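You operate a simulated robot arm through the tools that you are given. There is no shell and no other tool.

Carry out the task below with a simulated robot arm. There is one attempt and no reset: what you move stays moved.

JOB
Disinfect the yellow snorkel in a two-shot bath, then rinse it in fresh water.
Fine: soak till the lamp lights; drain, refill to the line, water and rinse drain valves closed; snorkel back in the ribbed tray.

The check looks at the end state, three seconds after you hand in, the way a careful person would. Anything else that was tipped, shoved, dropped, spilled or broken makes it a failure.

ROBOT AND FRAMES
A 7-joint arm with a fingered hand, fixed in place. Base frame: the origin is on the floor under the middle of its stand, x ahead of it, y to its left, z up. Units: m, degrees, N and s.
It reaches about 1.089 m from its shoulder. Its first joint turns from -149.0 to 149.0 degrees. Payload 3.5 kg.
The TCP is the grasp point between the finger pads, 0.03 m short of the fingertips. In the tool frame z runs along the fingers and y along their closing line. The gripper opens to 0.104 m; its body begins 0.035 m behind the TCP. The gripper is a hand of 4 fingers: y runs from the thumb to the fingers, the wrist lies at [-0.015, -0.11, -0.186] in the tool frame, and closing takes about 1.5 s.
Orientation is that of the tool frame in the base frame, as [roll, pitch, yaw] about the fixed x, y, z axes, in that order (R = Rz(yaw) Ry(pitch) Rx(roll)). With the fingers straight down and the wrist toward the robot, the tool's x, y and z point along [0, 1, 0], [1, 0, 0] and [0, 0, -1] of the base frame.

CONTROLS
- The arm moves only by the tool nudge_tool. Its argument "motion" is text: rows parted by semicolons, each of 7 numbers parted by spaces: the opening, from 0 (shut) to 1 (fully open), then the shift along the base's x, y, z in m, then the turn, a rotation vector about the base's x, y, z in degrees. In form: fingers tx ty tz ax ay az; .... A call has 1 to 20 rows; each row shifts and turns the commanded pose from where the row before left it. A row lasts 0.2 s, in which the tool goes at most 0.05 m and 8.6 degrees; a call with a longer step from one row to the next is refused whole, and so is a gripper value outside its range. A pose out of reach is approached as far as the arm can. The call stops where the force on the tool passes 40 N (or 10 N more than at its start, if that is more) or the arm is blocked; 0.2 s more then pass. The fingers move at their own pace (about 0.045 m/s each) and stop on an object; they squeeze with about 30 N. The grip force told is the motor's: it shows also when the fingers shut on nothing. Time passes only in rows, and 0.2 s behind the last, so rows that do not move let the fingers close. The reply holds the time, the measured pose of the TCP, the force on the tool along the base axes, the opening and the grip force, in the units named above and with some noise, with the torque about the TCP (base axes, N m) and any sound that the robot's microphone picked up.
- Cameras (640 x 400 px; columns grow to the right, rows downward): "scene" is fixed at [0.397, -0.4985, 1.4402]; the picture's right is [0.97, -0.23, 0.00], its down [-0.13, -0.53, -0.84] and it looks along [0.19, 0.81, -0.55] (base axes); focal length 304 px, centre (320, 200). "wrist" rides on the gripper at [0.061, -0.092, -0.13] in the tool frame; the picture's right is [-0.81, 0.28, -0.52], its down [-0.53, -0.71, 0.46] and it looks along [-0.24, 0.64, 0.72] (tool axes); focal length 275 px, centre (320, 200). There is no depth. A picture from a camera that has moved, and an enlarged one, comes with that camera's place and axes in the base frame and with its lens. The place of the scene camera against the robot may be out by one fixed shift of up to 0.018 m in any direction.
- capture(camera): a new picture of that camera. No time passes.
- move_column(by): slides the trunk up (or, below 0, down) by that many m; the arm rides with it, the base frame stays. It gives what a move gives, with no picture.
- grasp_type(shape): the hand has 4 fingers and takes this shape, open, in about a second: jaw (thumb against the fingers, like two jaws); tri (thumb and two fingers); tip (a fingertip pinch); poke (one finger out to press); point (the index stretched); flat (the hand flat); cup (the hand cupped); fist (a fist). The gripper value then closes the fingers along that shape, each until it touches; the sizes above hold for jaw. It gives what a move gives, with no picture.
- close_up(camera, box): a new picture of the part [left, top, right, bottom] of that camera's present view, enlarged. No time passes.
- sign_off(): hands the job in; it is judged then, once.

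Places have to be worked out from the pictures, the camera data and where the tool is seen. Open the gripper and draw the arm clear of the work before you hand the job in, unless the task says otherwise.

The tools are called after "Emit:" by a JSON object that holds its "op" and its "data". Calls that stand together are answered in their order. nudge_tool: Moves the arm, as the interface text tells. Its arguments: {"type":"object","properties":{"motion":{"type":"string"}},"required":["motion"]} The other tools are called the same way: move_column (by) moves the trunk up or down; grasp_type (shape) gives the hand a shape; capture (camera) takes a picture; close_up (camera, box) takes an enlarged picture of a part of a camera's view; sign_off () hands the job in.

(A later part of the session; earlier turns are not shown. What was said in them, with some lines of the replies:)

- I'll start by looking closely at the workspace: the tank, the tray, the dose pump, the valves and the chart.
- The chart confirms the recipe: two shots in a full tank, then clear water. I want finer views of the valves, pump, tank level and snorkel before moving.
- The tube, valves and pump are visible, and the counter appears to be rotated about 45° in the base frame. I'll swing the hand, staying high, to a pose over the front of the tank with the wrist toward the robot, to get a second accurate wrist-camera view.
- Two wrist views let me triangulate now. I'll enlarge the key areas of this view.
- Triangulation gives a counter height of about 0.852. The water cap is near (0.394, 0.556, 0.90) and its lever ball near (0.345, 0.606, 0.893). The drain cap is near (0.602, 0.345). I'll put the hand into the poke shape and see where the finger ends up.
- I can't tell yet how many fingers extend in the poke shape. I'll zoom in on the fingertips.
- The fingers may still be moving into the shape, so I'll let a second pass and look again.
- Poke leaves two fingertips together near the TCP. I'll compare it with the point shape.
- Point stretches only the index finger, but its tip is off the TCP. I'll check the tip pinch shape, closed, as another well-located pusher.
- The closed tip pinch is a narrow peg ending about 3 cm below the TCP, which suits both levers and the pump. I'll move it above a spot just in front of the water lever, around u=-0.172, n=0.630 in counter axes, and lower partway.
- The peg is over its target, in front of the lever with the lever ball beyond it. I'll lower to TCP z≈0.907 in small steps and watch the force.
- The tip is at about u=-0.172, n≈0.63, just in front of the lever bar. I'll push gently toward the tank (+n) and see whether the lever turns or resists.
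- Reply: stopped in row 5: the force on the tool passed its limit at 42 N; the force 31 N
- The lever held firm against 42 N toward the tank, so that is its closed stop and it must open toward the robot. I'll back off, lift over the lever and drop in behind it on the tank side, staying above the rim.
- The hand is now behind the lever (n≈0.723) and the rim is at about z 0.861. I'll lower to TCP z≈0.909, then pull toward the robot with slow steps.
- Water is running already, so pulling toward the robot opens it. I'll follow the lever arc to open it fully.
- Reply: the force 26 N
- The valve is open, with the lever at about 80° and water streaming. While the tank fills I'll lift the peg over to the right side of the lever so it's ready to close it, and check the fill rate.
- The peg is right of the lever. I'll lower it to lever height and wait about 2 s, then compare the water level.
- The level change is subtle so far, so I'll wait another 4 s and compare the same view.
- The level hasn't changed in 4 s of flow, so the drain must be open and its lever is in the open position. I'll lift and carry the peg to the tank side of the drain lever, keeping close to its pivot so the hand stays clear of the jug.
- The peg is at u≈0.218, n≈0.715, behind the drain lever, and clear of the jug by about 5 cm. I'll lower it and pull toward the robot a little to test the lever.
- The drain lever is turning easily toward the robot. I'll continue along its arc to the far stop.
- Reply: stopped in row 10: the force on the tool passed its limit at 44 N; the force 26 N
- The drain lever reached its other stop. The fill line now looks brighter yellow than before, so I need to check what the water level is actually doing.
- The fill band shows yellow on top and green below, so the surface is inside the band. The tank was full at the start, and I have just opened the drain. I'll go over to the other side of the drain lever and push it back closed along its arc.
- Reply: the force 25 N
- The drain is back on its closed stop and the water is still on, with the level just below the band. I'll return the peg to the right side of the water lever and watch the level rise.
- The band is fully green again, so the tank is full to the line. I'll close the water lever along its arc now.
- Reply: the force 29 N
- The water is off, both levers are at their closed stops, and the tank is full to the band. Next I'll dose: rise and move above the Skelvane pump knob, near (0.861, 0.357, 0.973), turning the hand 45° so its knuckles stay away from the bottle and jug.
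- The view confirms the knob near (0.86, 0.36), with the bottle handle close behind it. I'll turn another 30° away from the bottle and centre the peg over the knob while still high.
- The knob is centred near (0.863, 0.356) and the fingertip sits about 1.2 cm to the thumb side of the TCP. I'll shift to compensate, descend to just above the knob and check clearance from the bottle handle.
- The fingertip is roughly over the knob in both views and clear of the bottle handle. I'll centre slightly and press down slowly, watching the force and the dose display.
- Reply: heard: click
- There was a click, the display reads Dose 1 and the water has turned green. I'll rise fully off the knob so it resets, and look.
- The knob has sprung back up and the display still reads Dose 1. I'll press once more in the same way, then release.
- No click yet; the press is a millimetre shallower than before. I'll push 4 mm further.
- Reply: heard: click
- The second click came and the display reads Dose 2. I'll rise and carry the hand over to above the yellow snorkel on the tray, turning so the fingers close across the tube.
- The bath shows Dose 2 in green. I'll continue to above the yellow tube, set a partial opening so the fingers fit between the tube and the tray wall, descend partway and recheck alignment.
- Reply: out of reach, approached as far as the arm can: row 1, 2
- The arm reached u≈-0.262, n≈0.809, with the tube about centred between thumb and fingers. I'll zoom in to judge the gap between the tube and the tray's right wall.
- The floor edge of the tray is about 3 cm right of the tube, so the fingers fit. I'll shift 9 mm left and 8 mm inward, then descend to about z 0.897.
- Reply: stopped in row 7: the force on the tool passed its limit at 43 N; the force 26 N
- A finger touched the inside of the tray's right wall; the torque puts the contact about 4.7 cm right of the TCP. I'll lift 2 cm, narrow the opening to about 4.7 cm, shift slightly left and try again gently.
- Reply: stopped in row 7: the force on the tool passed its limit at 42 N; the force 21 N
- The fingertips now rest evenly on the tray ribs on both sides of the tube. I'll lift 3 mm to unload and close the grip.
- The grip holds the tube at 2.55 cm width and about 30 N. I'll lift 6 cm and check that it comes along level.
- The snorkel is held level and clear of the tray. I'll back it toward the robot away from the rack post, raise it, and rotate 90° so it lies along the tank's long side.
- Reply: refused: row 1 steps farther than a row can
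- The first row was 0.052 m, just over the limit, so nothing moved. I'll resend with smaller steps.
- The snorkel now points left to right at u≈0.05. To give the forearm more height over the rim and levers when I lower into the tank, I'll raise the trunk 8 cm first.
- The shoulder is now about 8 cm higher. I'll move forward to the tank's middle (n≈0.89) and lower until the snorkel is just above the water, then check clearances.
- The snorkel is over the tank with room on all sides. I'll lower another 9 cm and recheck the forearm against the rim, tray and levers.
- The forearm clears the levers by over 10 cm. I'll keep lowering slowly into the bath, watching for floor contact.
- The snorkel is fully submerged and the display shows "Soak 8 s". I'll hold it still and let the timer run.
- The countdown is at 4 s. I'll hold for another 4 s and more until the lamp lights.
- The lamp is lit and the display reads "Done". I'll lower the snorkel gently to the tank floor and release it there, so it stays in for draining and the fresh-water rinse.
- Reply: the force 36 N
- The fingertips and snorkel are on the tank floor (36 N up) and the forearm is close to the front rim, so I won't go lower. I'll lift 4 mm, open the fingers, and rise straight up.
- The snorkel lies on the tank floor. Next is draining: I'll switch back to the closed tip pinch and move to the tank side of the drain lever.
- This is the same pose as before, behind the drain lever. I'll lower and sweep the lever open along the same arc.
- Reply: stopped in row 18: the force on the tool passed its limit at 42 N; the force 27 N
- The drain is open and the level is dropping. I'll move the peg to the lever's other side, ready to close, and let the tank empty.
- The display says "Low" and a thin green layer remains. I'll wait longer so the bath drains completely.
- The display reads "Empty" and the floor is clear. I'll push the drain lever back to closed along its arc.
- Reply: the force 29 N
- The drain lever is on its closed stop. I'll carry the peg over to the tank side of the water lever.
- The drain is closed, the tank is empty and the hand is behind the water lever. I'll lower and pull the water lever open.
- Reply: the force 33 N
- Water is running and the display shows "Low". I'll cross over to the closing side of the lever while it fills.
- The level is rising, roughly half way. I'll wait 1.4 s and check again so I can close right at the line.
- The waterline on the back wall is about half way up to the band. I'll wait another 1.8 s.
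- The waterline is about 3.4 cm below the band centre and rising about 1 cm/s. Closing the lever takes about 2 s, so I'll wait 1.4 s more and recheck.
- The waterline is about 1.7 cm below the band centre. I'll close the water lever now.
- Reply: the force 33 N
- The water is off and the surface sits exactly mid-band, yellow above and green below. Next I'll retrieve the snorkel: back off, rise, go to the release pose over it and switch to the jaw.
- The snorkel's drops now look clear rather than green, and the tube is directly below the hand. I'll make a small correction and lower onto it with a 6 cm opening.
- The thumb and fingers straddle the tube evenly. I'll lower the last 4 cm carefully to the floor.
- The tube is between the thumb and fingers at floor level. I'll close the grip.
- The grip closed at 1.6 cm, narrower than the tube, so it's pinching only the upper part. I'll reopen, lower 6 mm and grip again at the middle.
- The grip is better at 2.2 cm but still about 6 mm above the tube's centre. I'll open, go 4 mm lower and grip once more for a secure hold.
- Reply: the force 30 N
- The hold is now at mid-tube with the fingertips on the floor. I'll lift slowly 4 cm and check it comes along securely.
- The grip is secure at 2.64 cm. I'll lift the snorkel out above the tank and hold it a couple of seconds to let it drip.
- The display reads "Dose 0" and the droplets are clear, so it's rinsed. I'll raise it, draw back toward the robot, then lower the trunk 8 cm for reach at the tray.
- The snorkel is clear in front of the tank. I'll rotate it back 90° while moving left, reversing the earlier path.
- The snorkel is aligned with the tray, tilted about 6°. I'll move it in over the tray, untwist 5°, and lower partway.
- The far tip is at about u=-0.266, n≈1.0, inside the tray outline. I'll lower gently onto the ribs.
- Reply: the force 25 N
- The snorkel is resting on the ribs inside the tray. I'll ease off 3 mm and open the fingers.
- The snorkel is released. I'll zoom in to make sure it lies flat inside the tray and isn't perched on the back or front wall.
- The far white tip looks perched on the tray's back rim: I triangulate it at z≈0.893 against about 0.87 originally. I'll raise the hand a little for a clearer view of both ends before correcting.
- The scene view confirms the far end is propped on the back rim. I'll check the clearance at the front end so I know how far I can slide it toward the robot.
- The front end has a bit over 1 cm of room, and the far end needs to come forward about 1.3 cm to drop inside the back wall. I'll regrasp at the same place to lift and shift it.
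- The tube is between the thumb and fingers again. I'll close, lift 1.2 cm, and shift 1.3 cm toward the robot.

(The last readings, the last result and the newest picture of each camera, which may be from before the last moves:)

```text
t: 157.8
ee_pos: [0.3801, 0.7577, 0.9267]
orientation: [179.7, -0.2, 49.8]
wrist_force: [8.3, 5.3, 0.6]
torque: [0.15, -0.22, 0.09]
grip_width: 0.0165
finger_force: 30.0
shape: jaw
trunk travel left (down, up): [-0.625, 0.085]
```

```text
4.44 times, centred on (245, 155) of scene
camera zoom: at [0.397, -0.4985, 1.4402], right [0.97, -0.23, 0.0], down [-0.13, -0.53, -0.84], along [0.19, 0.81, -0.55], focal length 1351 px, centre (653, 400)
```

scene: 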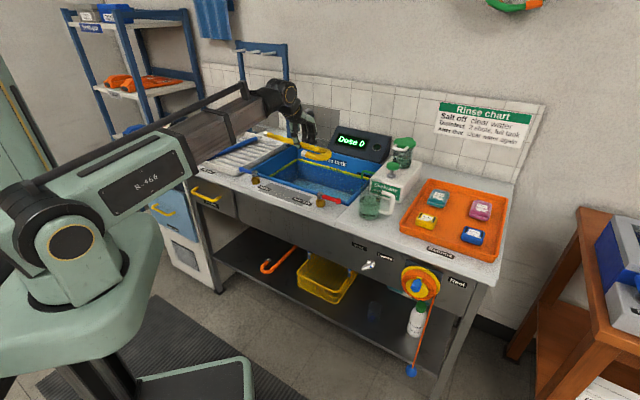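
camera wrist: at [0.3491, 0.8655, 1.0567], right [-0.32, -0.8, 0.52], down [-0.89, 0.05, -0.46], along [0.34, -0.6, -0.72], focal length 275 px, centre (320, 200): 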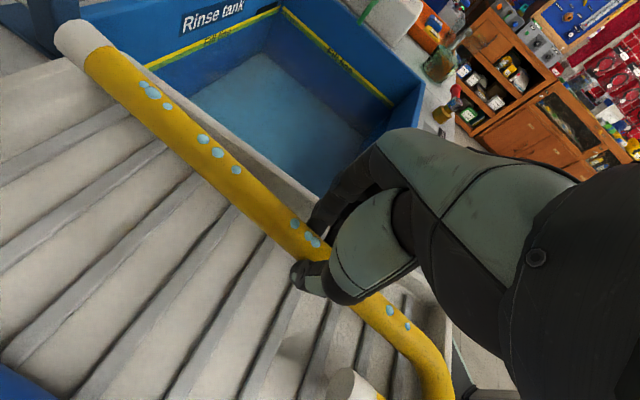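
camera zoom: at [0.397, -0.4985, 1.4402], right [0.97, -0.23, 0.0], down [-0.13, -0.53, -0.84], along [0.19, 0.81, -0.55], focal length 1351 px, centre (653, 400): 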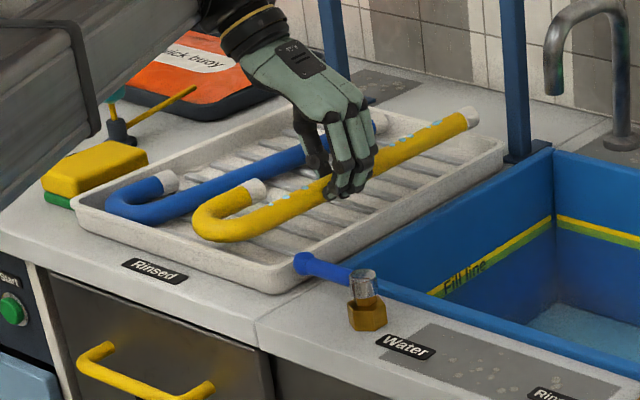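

The bend now touches the front wall (about 10 N), so the snorkel is as far forward as it goes. By comparison with the first picture, its front end is back where it started. I'll lower and release so the far end drops inside.

Emit:
{"op": "nudge_tool", "data": {"motion": "0 0.001 0.001 -0.006 0 0 0; 0 0 0 -0.006 0 0 0; 0 0 0 -0.004 0 0 0; 0.2 0 0 0 0 0 0; 0.3 0 0 0 0 0 0; 0.45 0 0 0 0 0 0; 0.45 0 0 0 0 0 0; 0.45 0 0 0 0 0 0; 0.45 0 0 0 0 0 0"}}

Emit:
{"op": "capture", "data": {"camera": "wrist"}}

Emit:
{"op": "close_up", "data": {"camera": "scene", "box": [180, 125, 300, 200]}}

```text
t: 159.8
ee_pos: [0.3792, 0.7578, 0.9118]
orientation: [179.7, 0.0, 49.8]
wrist_force: [0.4, 0.6, 0.5]
torque: [0.0, 0.02, -0.01]
grip_width: 0.0462
finger_force: 0.0
shape: jaw
trunk travel left (down, up): [-0.625, 0.085]
```

```text
taken
camera wrist: at [0.3484, 0.8658, 1.0403], right [-0.32, -0.8, 0.52], down [-0.89, 0.05, -0.46], along [0.34, -0.6, -0.72], focal length 275 px, centre (320, 200)
```

wrist: 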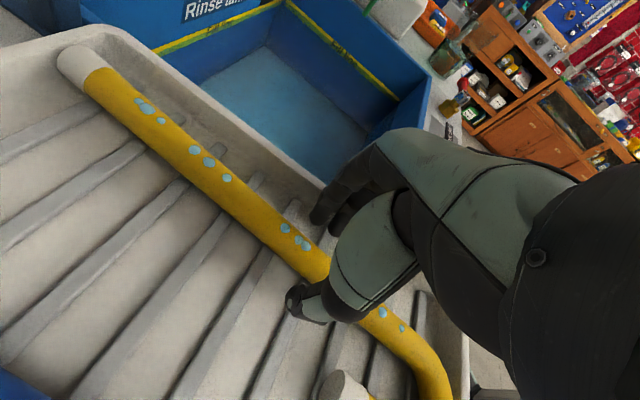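

```text
5.33 times, centred on (240, 162) of scene
camera zoom: at [0.397, -0.4985, 1.4402], right [0.97, -0.23, 0.0], down [-0.13, -0.53, -0.84], along [0.19, 0.81, -0.55], focal length 1621 px, centre (747, 400)
```

zoom: 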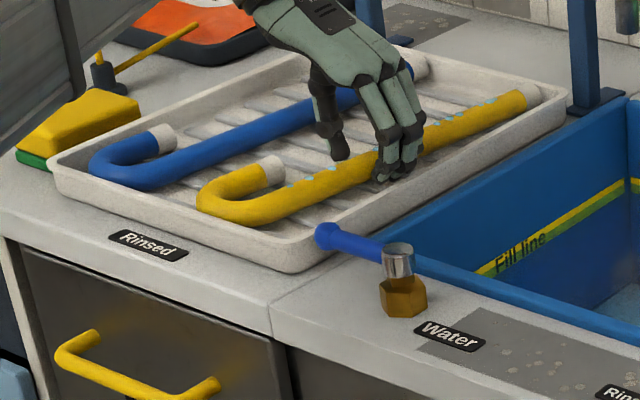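

The far tip has dropped inside the back wall. I'll rise straight up and check how it lies.

Emit:
{"op": "nudge_tool", "data": {"motion": "0.45 0 0 0.01 0 0 0; 0.45 0 0 0.02 0 0 0; 0.45 0 0 0.03 0 0 0; 0.45 -0.01 -0.01 0.04 0 0 0; 0.45 -0.015 -0.015 0.03 0 0 0; 0.45 0 0 0 0 0 0"}}

Emit:
{"op": "capture", "data": {"camera": "wrist"}}

Emit:
{"op": "close_up", "data": {"camera": "scene", "box": [180, 125, 300, 200]}}

Emit:
{"op": "close_up", "data": {"camera": "wrist", "box": [0, 100, 360, 400]}}

```text
t: 161.2
ee_pos: [0.3565, 0.7319, 1.0411]
orientation: [179.6, 0.0, 49.8]
wrist_force: [-0.3, 0.3, 0.2]
torque: [0.01, -0.01, -0.02]
grip_width: 0.0462
finger_force: 0.0
shape: jaw
trunk travel left (down, up): [-0.625, 0.085]
```

```text
taken
camera wrist: at [0.3246, 0.838, 1.1708], right [-0.32, -0.79, 0.52], down [-0.89, 0.05, -0.46], along [0.34, -0.6, -0.72], focal length 275 px, centre (320, 200)
```

wrist: 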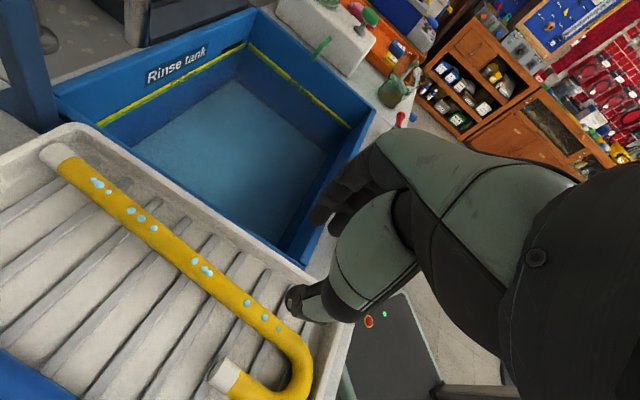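

```text
5.33 times, centred on (240, 162) of scene
camera zoom: at [0.397, -0.4985, 1.4402], right [0.97, -0.23, 0.0], down [-0.13, -0.53, -0.84], along [0.19, 0.81, -0.55], focal length 1621 px, centre (747, 400)
```

zoom: 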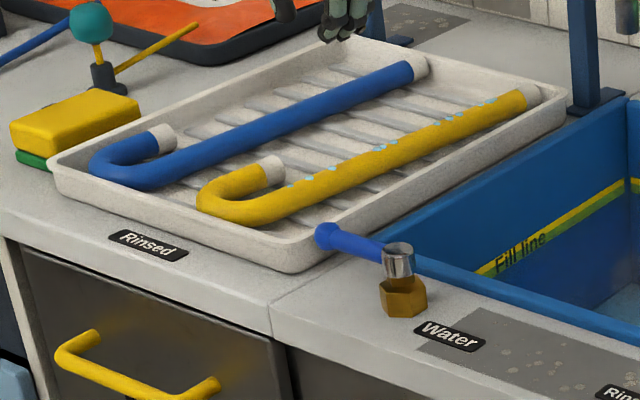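

```text
1.33 times, centred on (180, 250) of wrist
camera zoom: at [0.3246, 0.838, 1.1708], right [-0.32, -0.79, 0.52], down [-0.89, 0.05, -0.46], along [0.34, -0.6, -0.72], focal length 367 px, centre (507, 133)
```

zoom: 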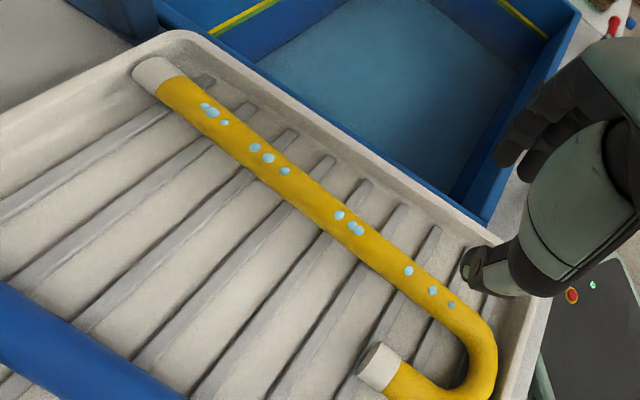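

The snorkel now lies flat inside the ribbed tray, and the blue one and the tray haven't moved. Before withdrawing I'll verify the water line, the levers and the display.

Emit:
{"op": "close_up", "data": {"camera": "scene", "box": [290, 145, 340, 180]}}

Emit:
{"op": "close_up", "data": {"camera": "scene", "box": [230, 110, 410, 230]}}

Emit:
{"op": "capture", "data": {"camera": "scene"}}

```text
11.43 times, centred on (315, 162) of scene
camera zoom: at [0.397, -0.4985, 1.4402], right [0.97, -0.23, 0.0], down [-0.13, -0.53, -0.84], along [0.19, 0.81, -0.55], focal length 3474 px, centre (377, 629)
```

zoom: 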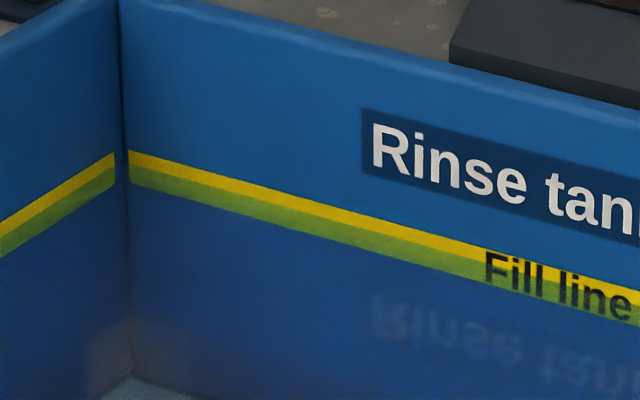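

```text
3.33 times, centred on (320, 170) of scene
camera zoom: at [0.397, -0.4985, 1.4402], right [0.97, -0.23, 0.0], down [-0.13, -0.53, -0.84], along [0.19, 0.81, -0.55], focal length 1013 px, centre (320, 300)
```

zoom: 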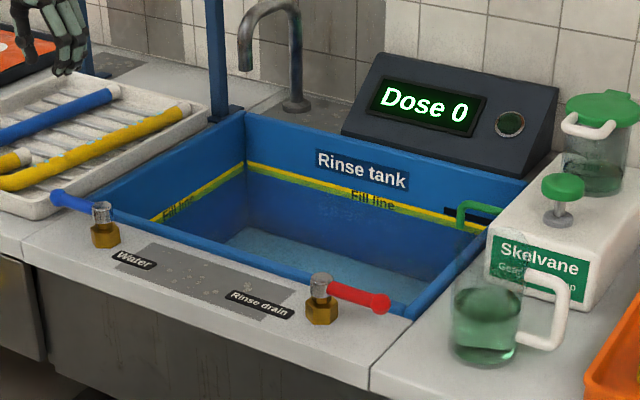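

```text
taken
```

scene: 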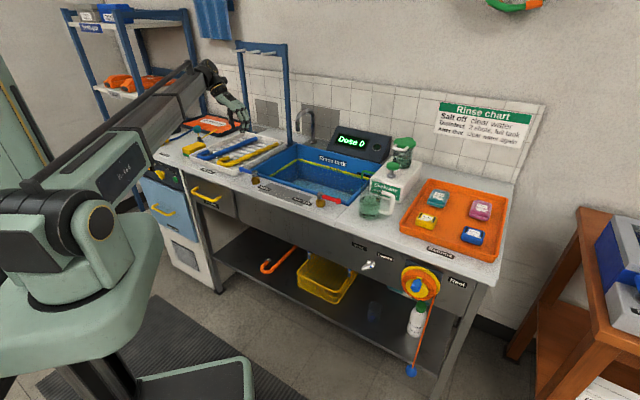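

The level is stable mid-band, the display reads "Dose 0", and both levers are closed. I'll open the hand and draw the arm back up, clear of the work.

Emit:
{"op": "nudge_tool", "data": {"motion": "1 -0.0185 -0.0218 0.031 0 0 0; 1 -0.0185 -0.0218 0.031 0 0 0; 1 -0.0185 -0.0218 0.031 0 0 0; 1 -0.0185 -0.0218 0.031 0 0 0; 1 -0.0185 -0.0218 0.031 0 0 0; 1 -0.0185 -0.0218 0.031 0 0 5; 1 -0.0185 -0.0218 0.031 0 0 5; 1 -0.015 -0.03 0 0 0 7; 1 -0.015 -0.03 0 0 0 7; 1 0 0 0 0 0 0; 1 0 0 0 0 0 0; 1 0 0 0 0 0 0"}}

Emit:
{"op": "capture", "data": {"camera": "scene"}}

Emit:
{"op": "close_up", "data": {"camera": "scene", "box": [120, 100, 300, 220]}}

Emit:
{"op": "close_up", "data": {"camera": "scene", "box": [240, 110, 420, 230]}}

```text
t: 163.8
ee_pos: [0.2661, 0.5281, 1.1771]
orientation: [179.8, 0.1, 73.9]
wrist_force: [0.4, -0.4, 0.5]
torque: [0.02, -0.03, 0.01]
grip_width: 0.1036
finger_force: 0.0
shape: jaw
out of reach, approached as far as the arm can: row 3, 4, 5, 6, 7
trunk travel left (down, up): [-0.625, 0.085]
```

```text
taken
```

scene: 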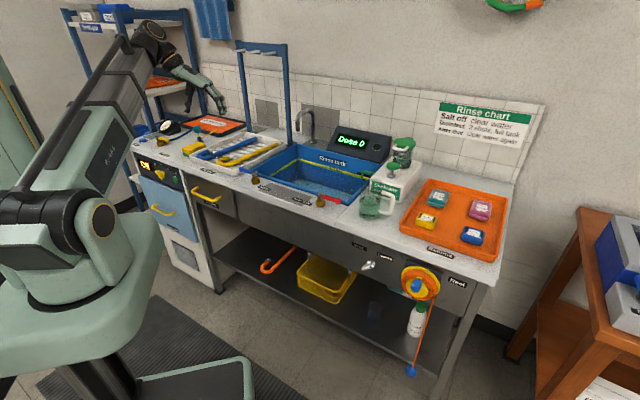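

```text
3.33 times, centred on (210, 160) of scene
camera zoom: at [0.397, -0.4985, 1.4402], right [0.97, -0.23, 0.0], down [-0.13, -0.53, -0.84], along [0.19, 0.81, -0.55], focal length 1013 px, centre (687, 333)
```

zoom: 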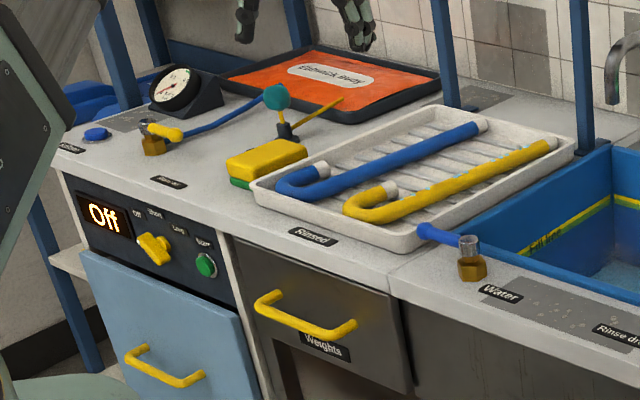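

```text
3.33 times, centred on (330, 170) of scene
camera zoom: at [0.397, -0.4985, 1.4402], right [0.97, -0.23, 0.0], down [-0.13, -0.53, -0.84], along [0.19, 0.81, -0.55], focal length 1013 px, centre (287, 300)
```

zoom: 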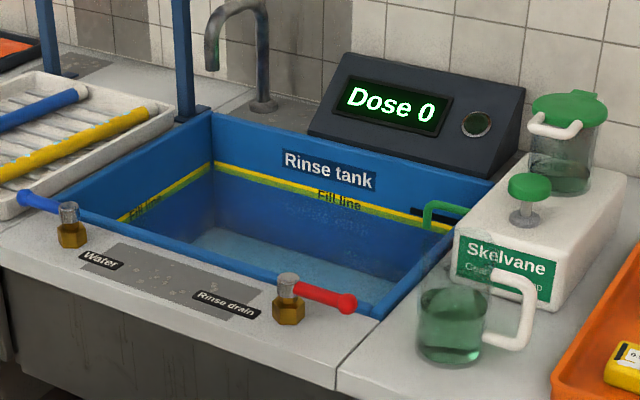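

Everything is in its final state:
- The snorkel is flat in the ribbed tray.
- Fresh water sits at the fill line and the display reads Dose 0.
- The water and rinse drain levers are on their closed stops.
- Nothing else has been disturbed.
- The hand is open and clear of the work.

I'm handing in.

Emit:
{"op": "sign_off", "data": {}}

```text
The job is handed in.
```

The yellow snorkel has been disinfected, rinsed in fresh water, and is back lying flat in the ribbed tray. I've handed the job in; the check hasn't reported a result.

- **Bath:** I gave the full tank two pump shots and the display read "Dose 2". The snorkel soaked until it showed "Done" and the lamp lit.
- **Rinse:** I drained the tank until it read "Empty", closed the drain and refilled with fresh water. The snorkel stayed submerged for the refill, and the display now reads "Dose 0".
- **End state:** The water sits in the middle of the fill line band and held steady for about 40 seconds. The water and rinse drain valves are both closed, and the hand is open and clear of the work.

- **Water run at the start:** The tank was already full, but I misread it as empty. I ran fresh water for about 25 seconds and briefly opened the drain before dosing. I saw no water on the counter.
- **Placing the snorkel:** On the first try its far end rested on the tray's back rim. I lifted it again and moved it forward so it lies inside. The tray and the blue snorkel look unmoved in the pictures.
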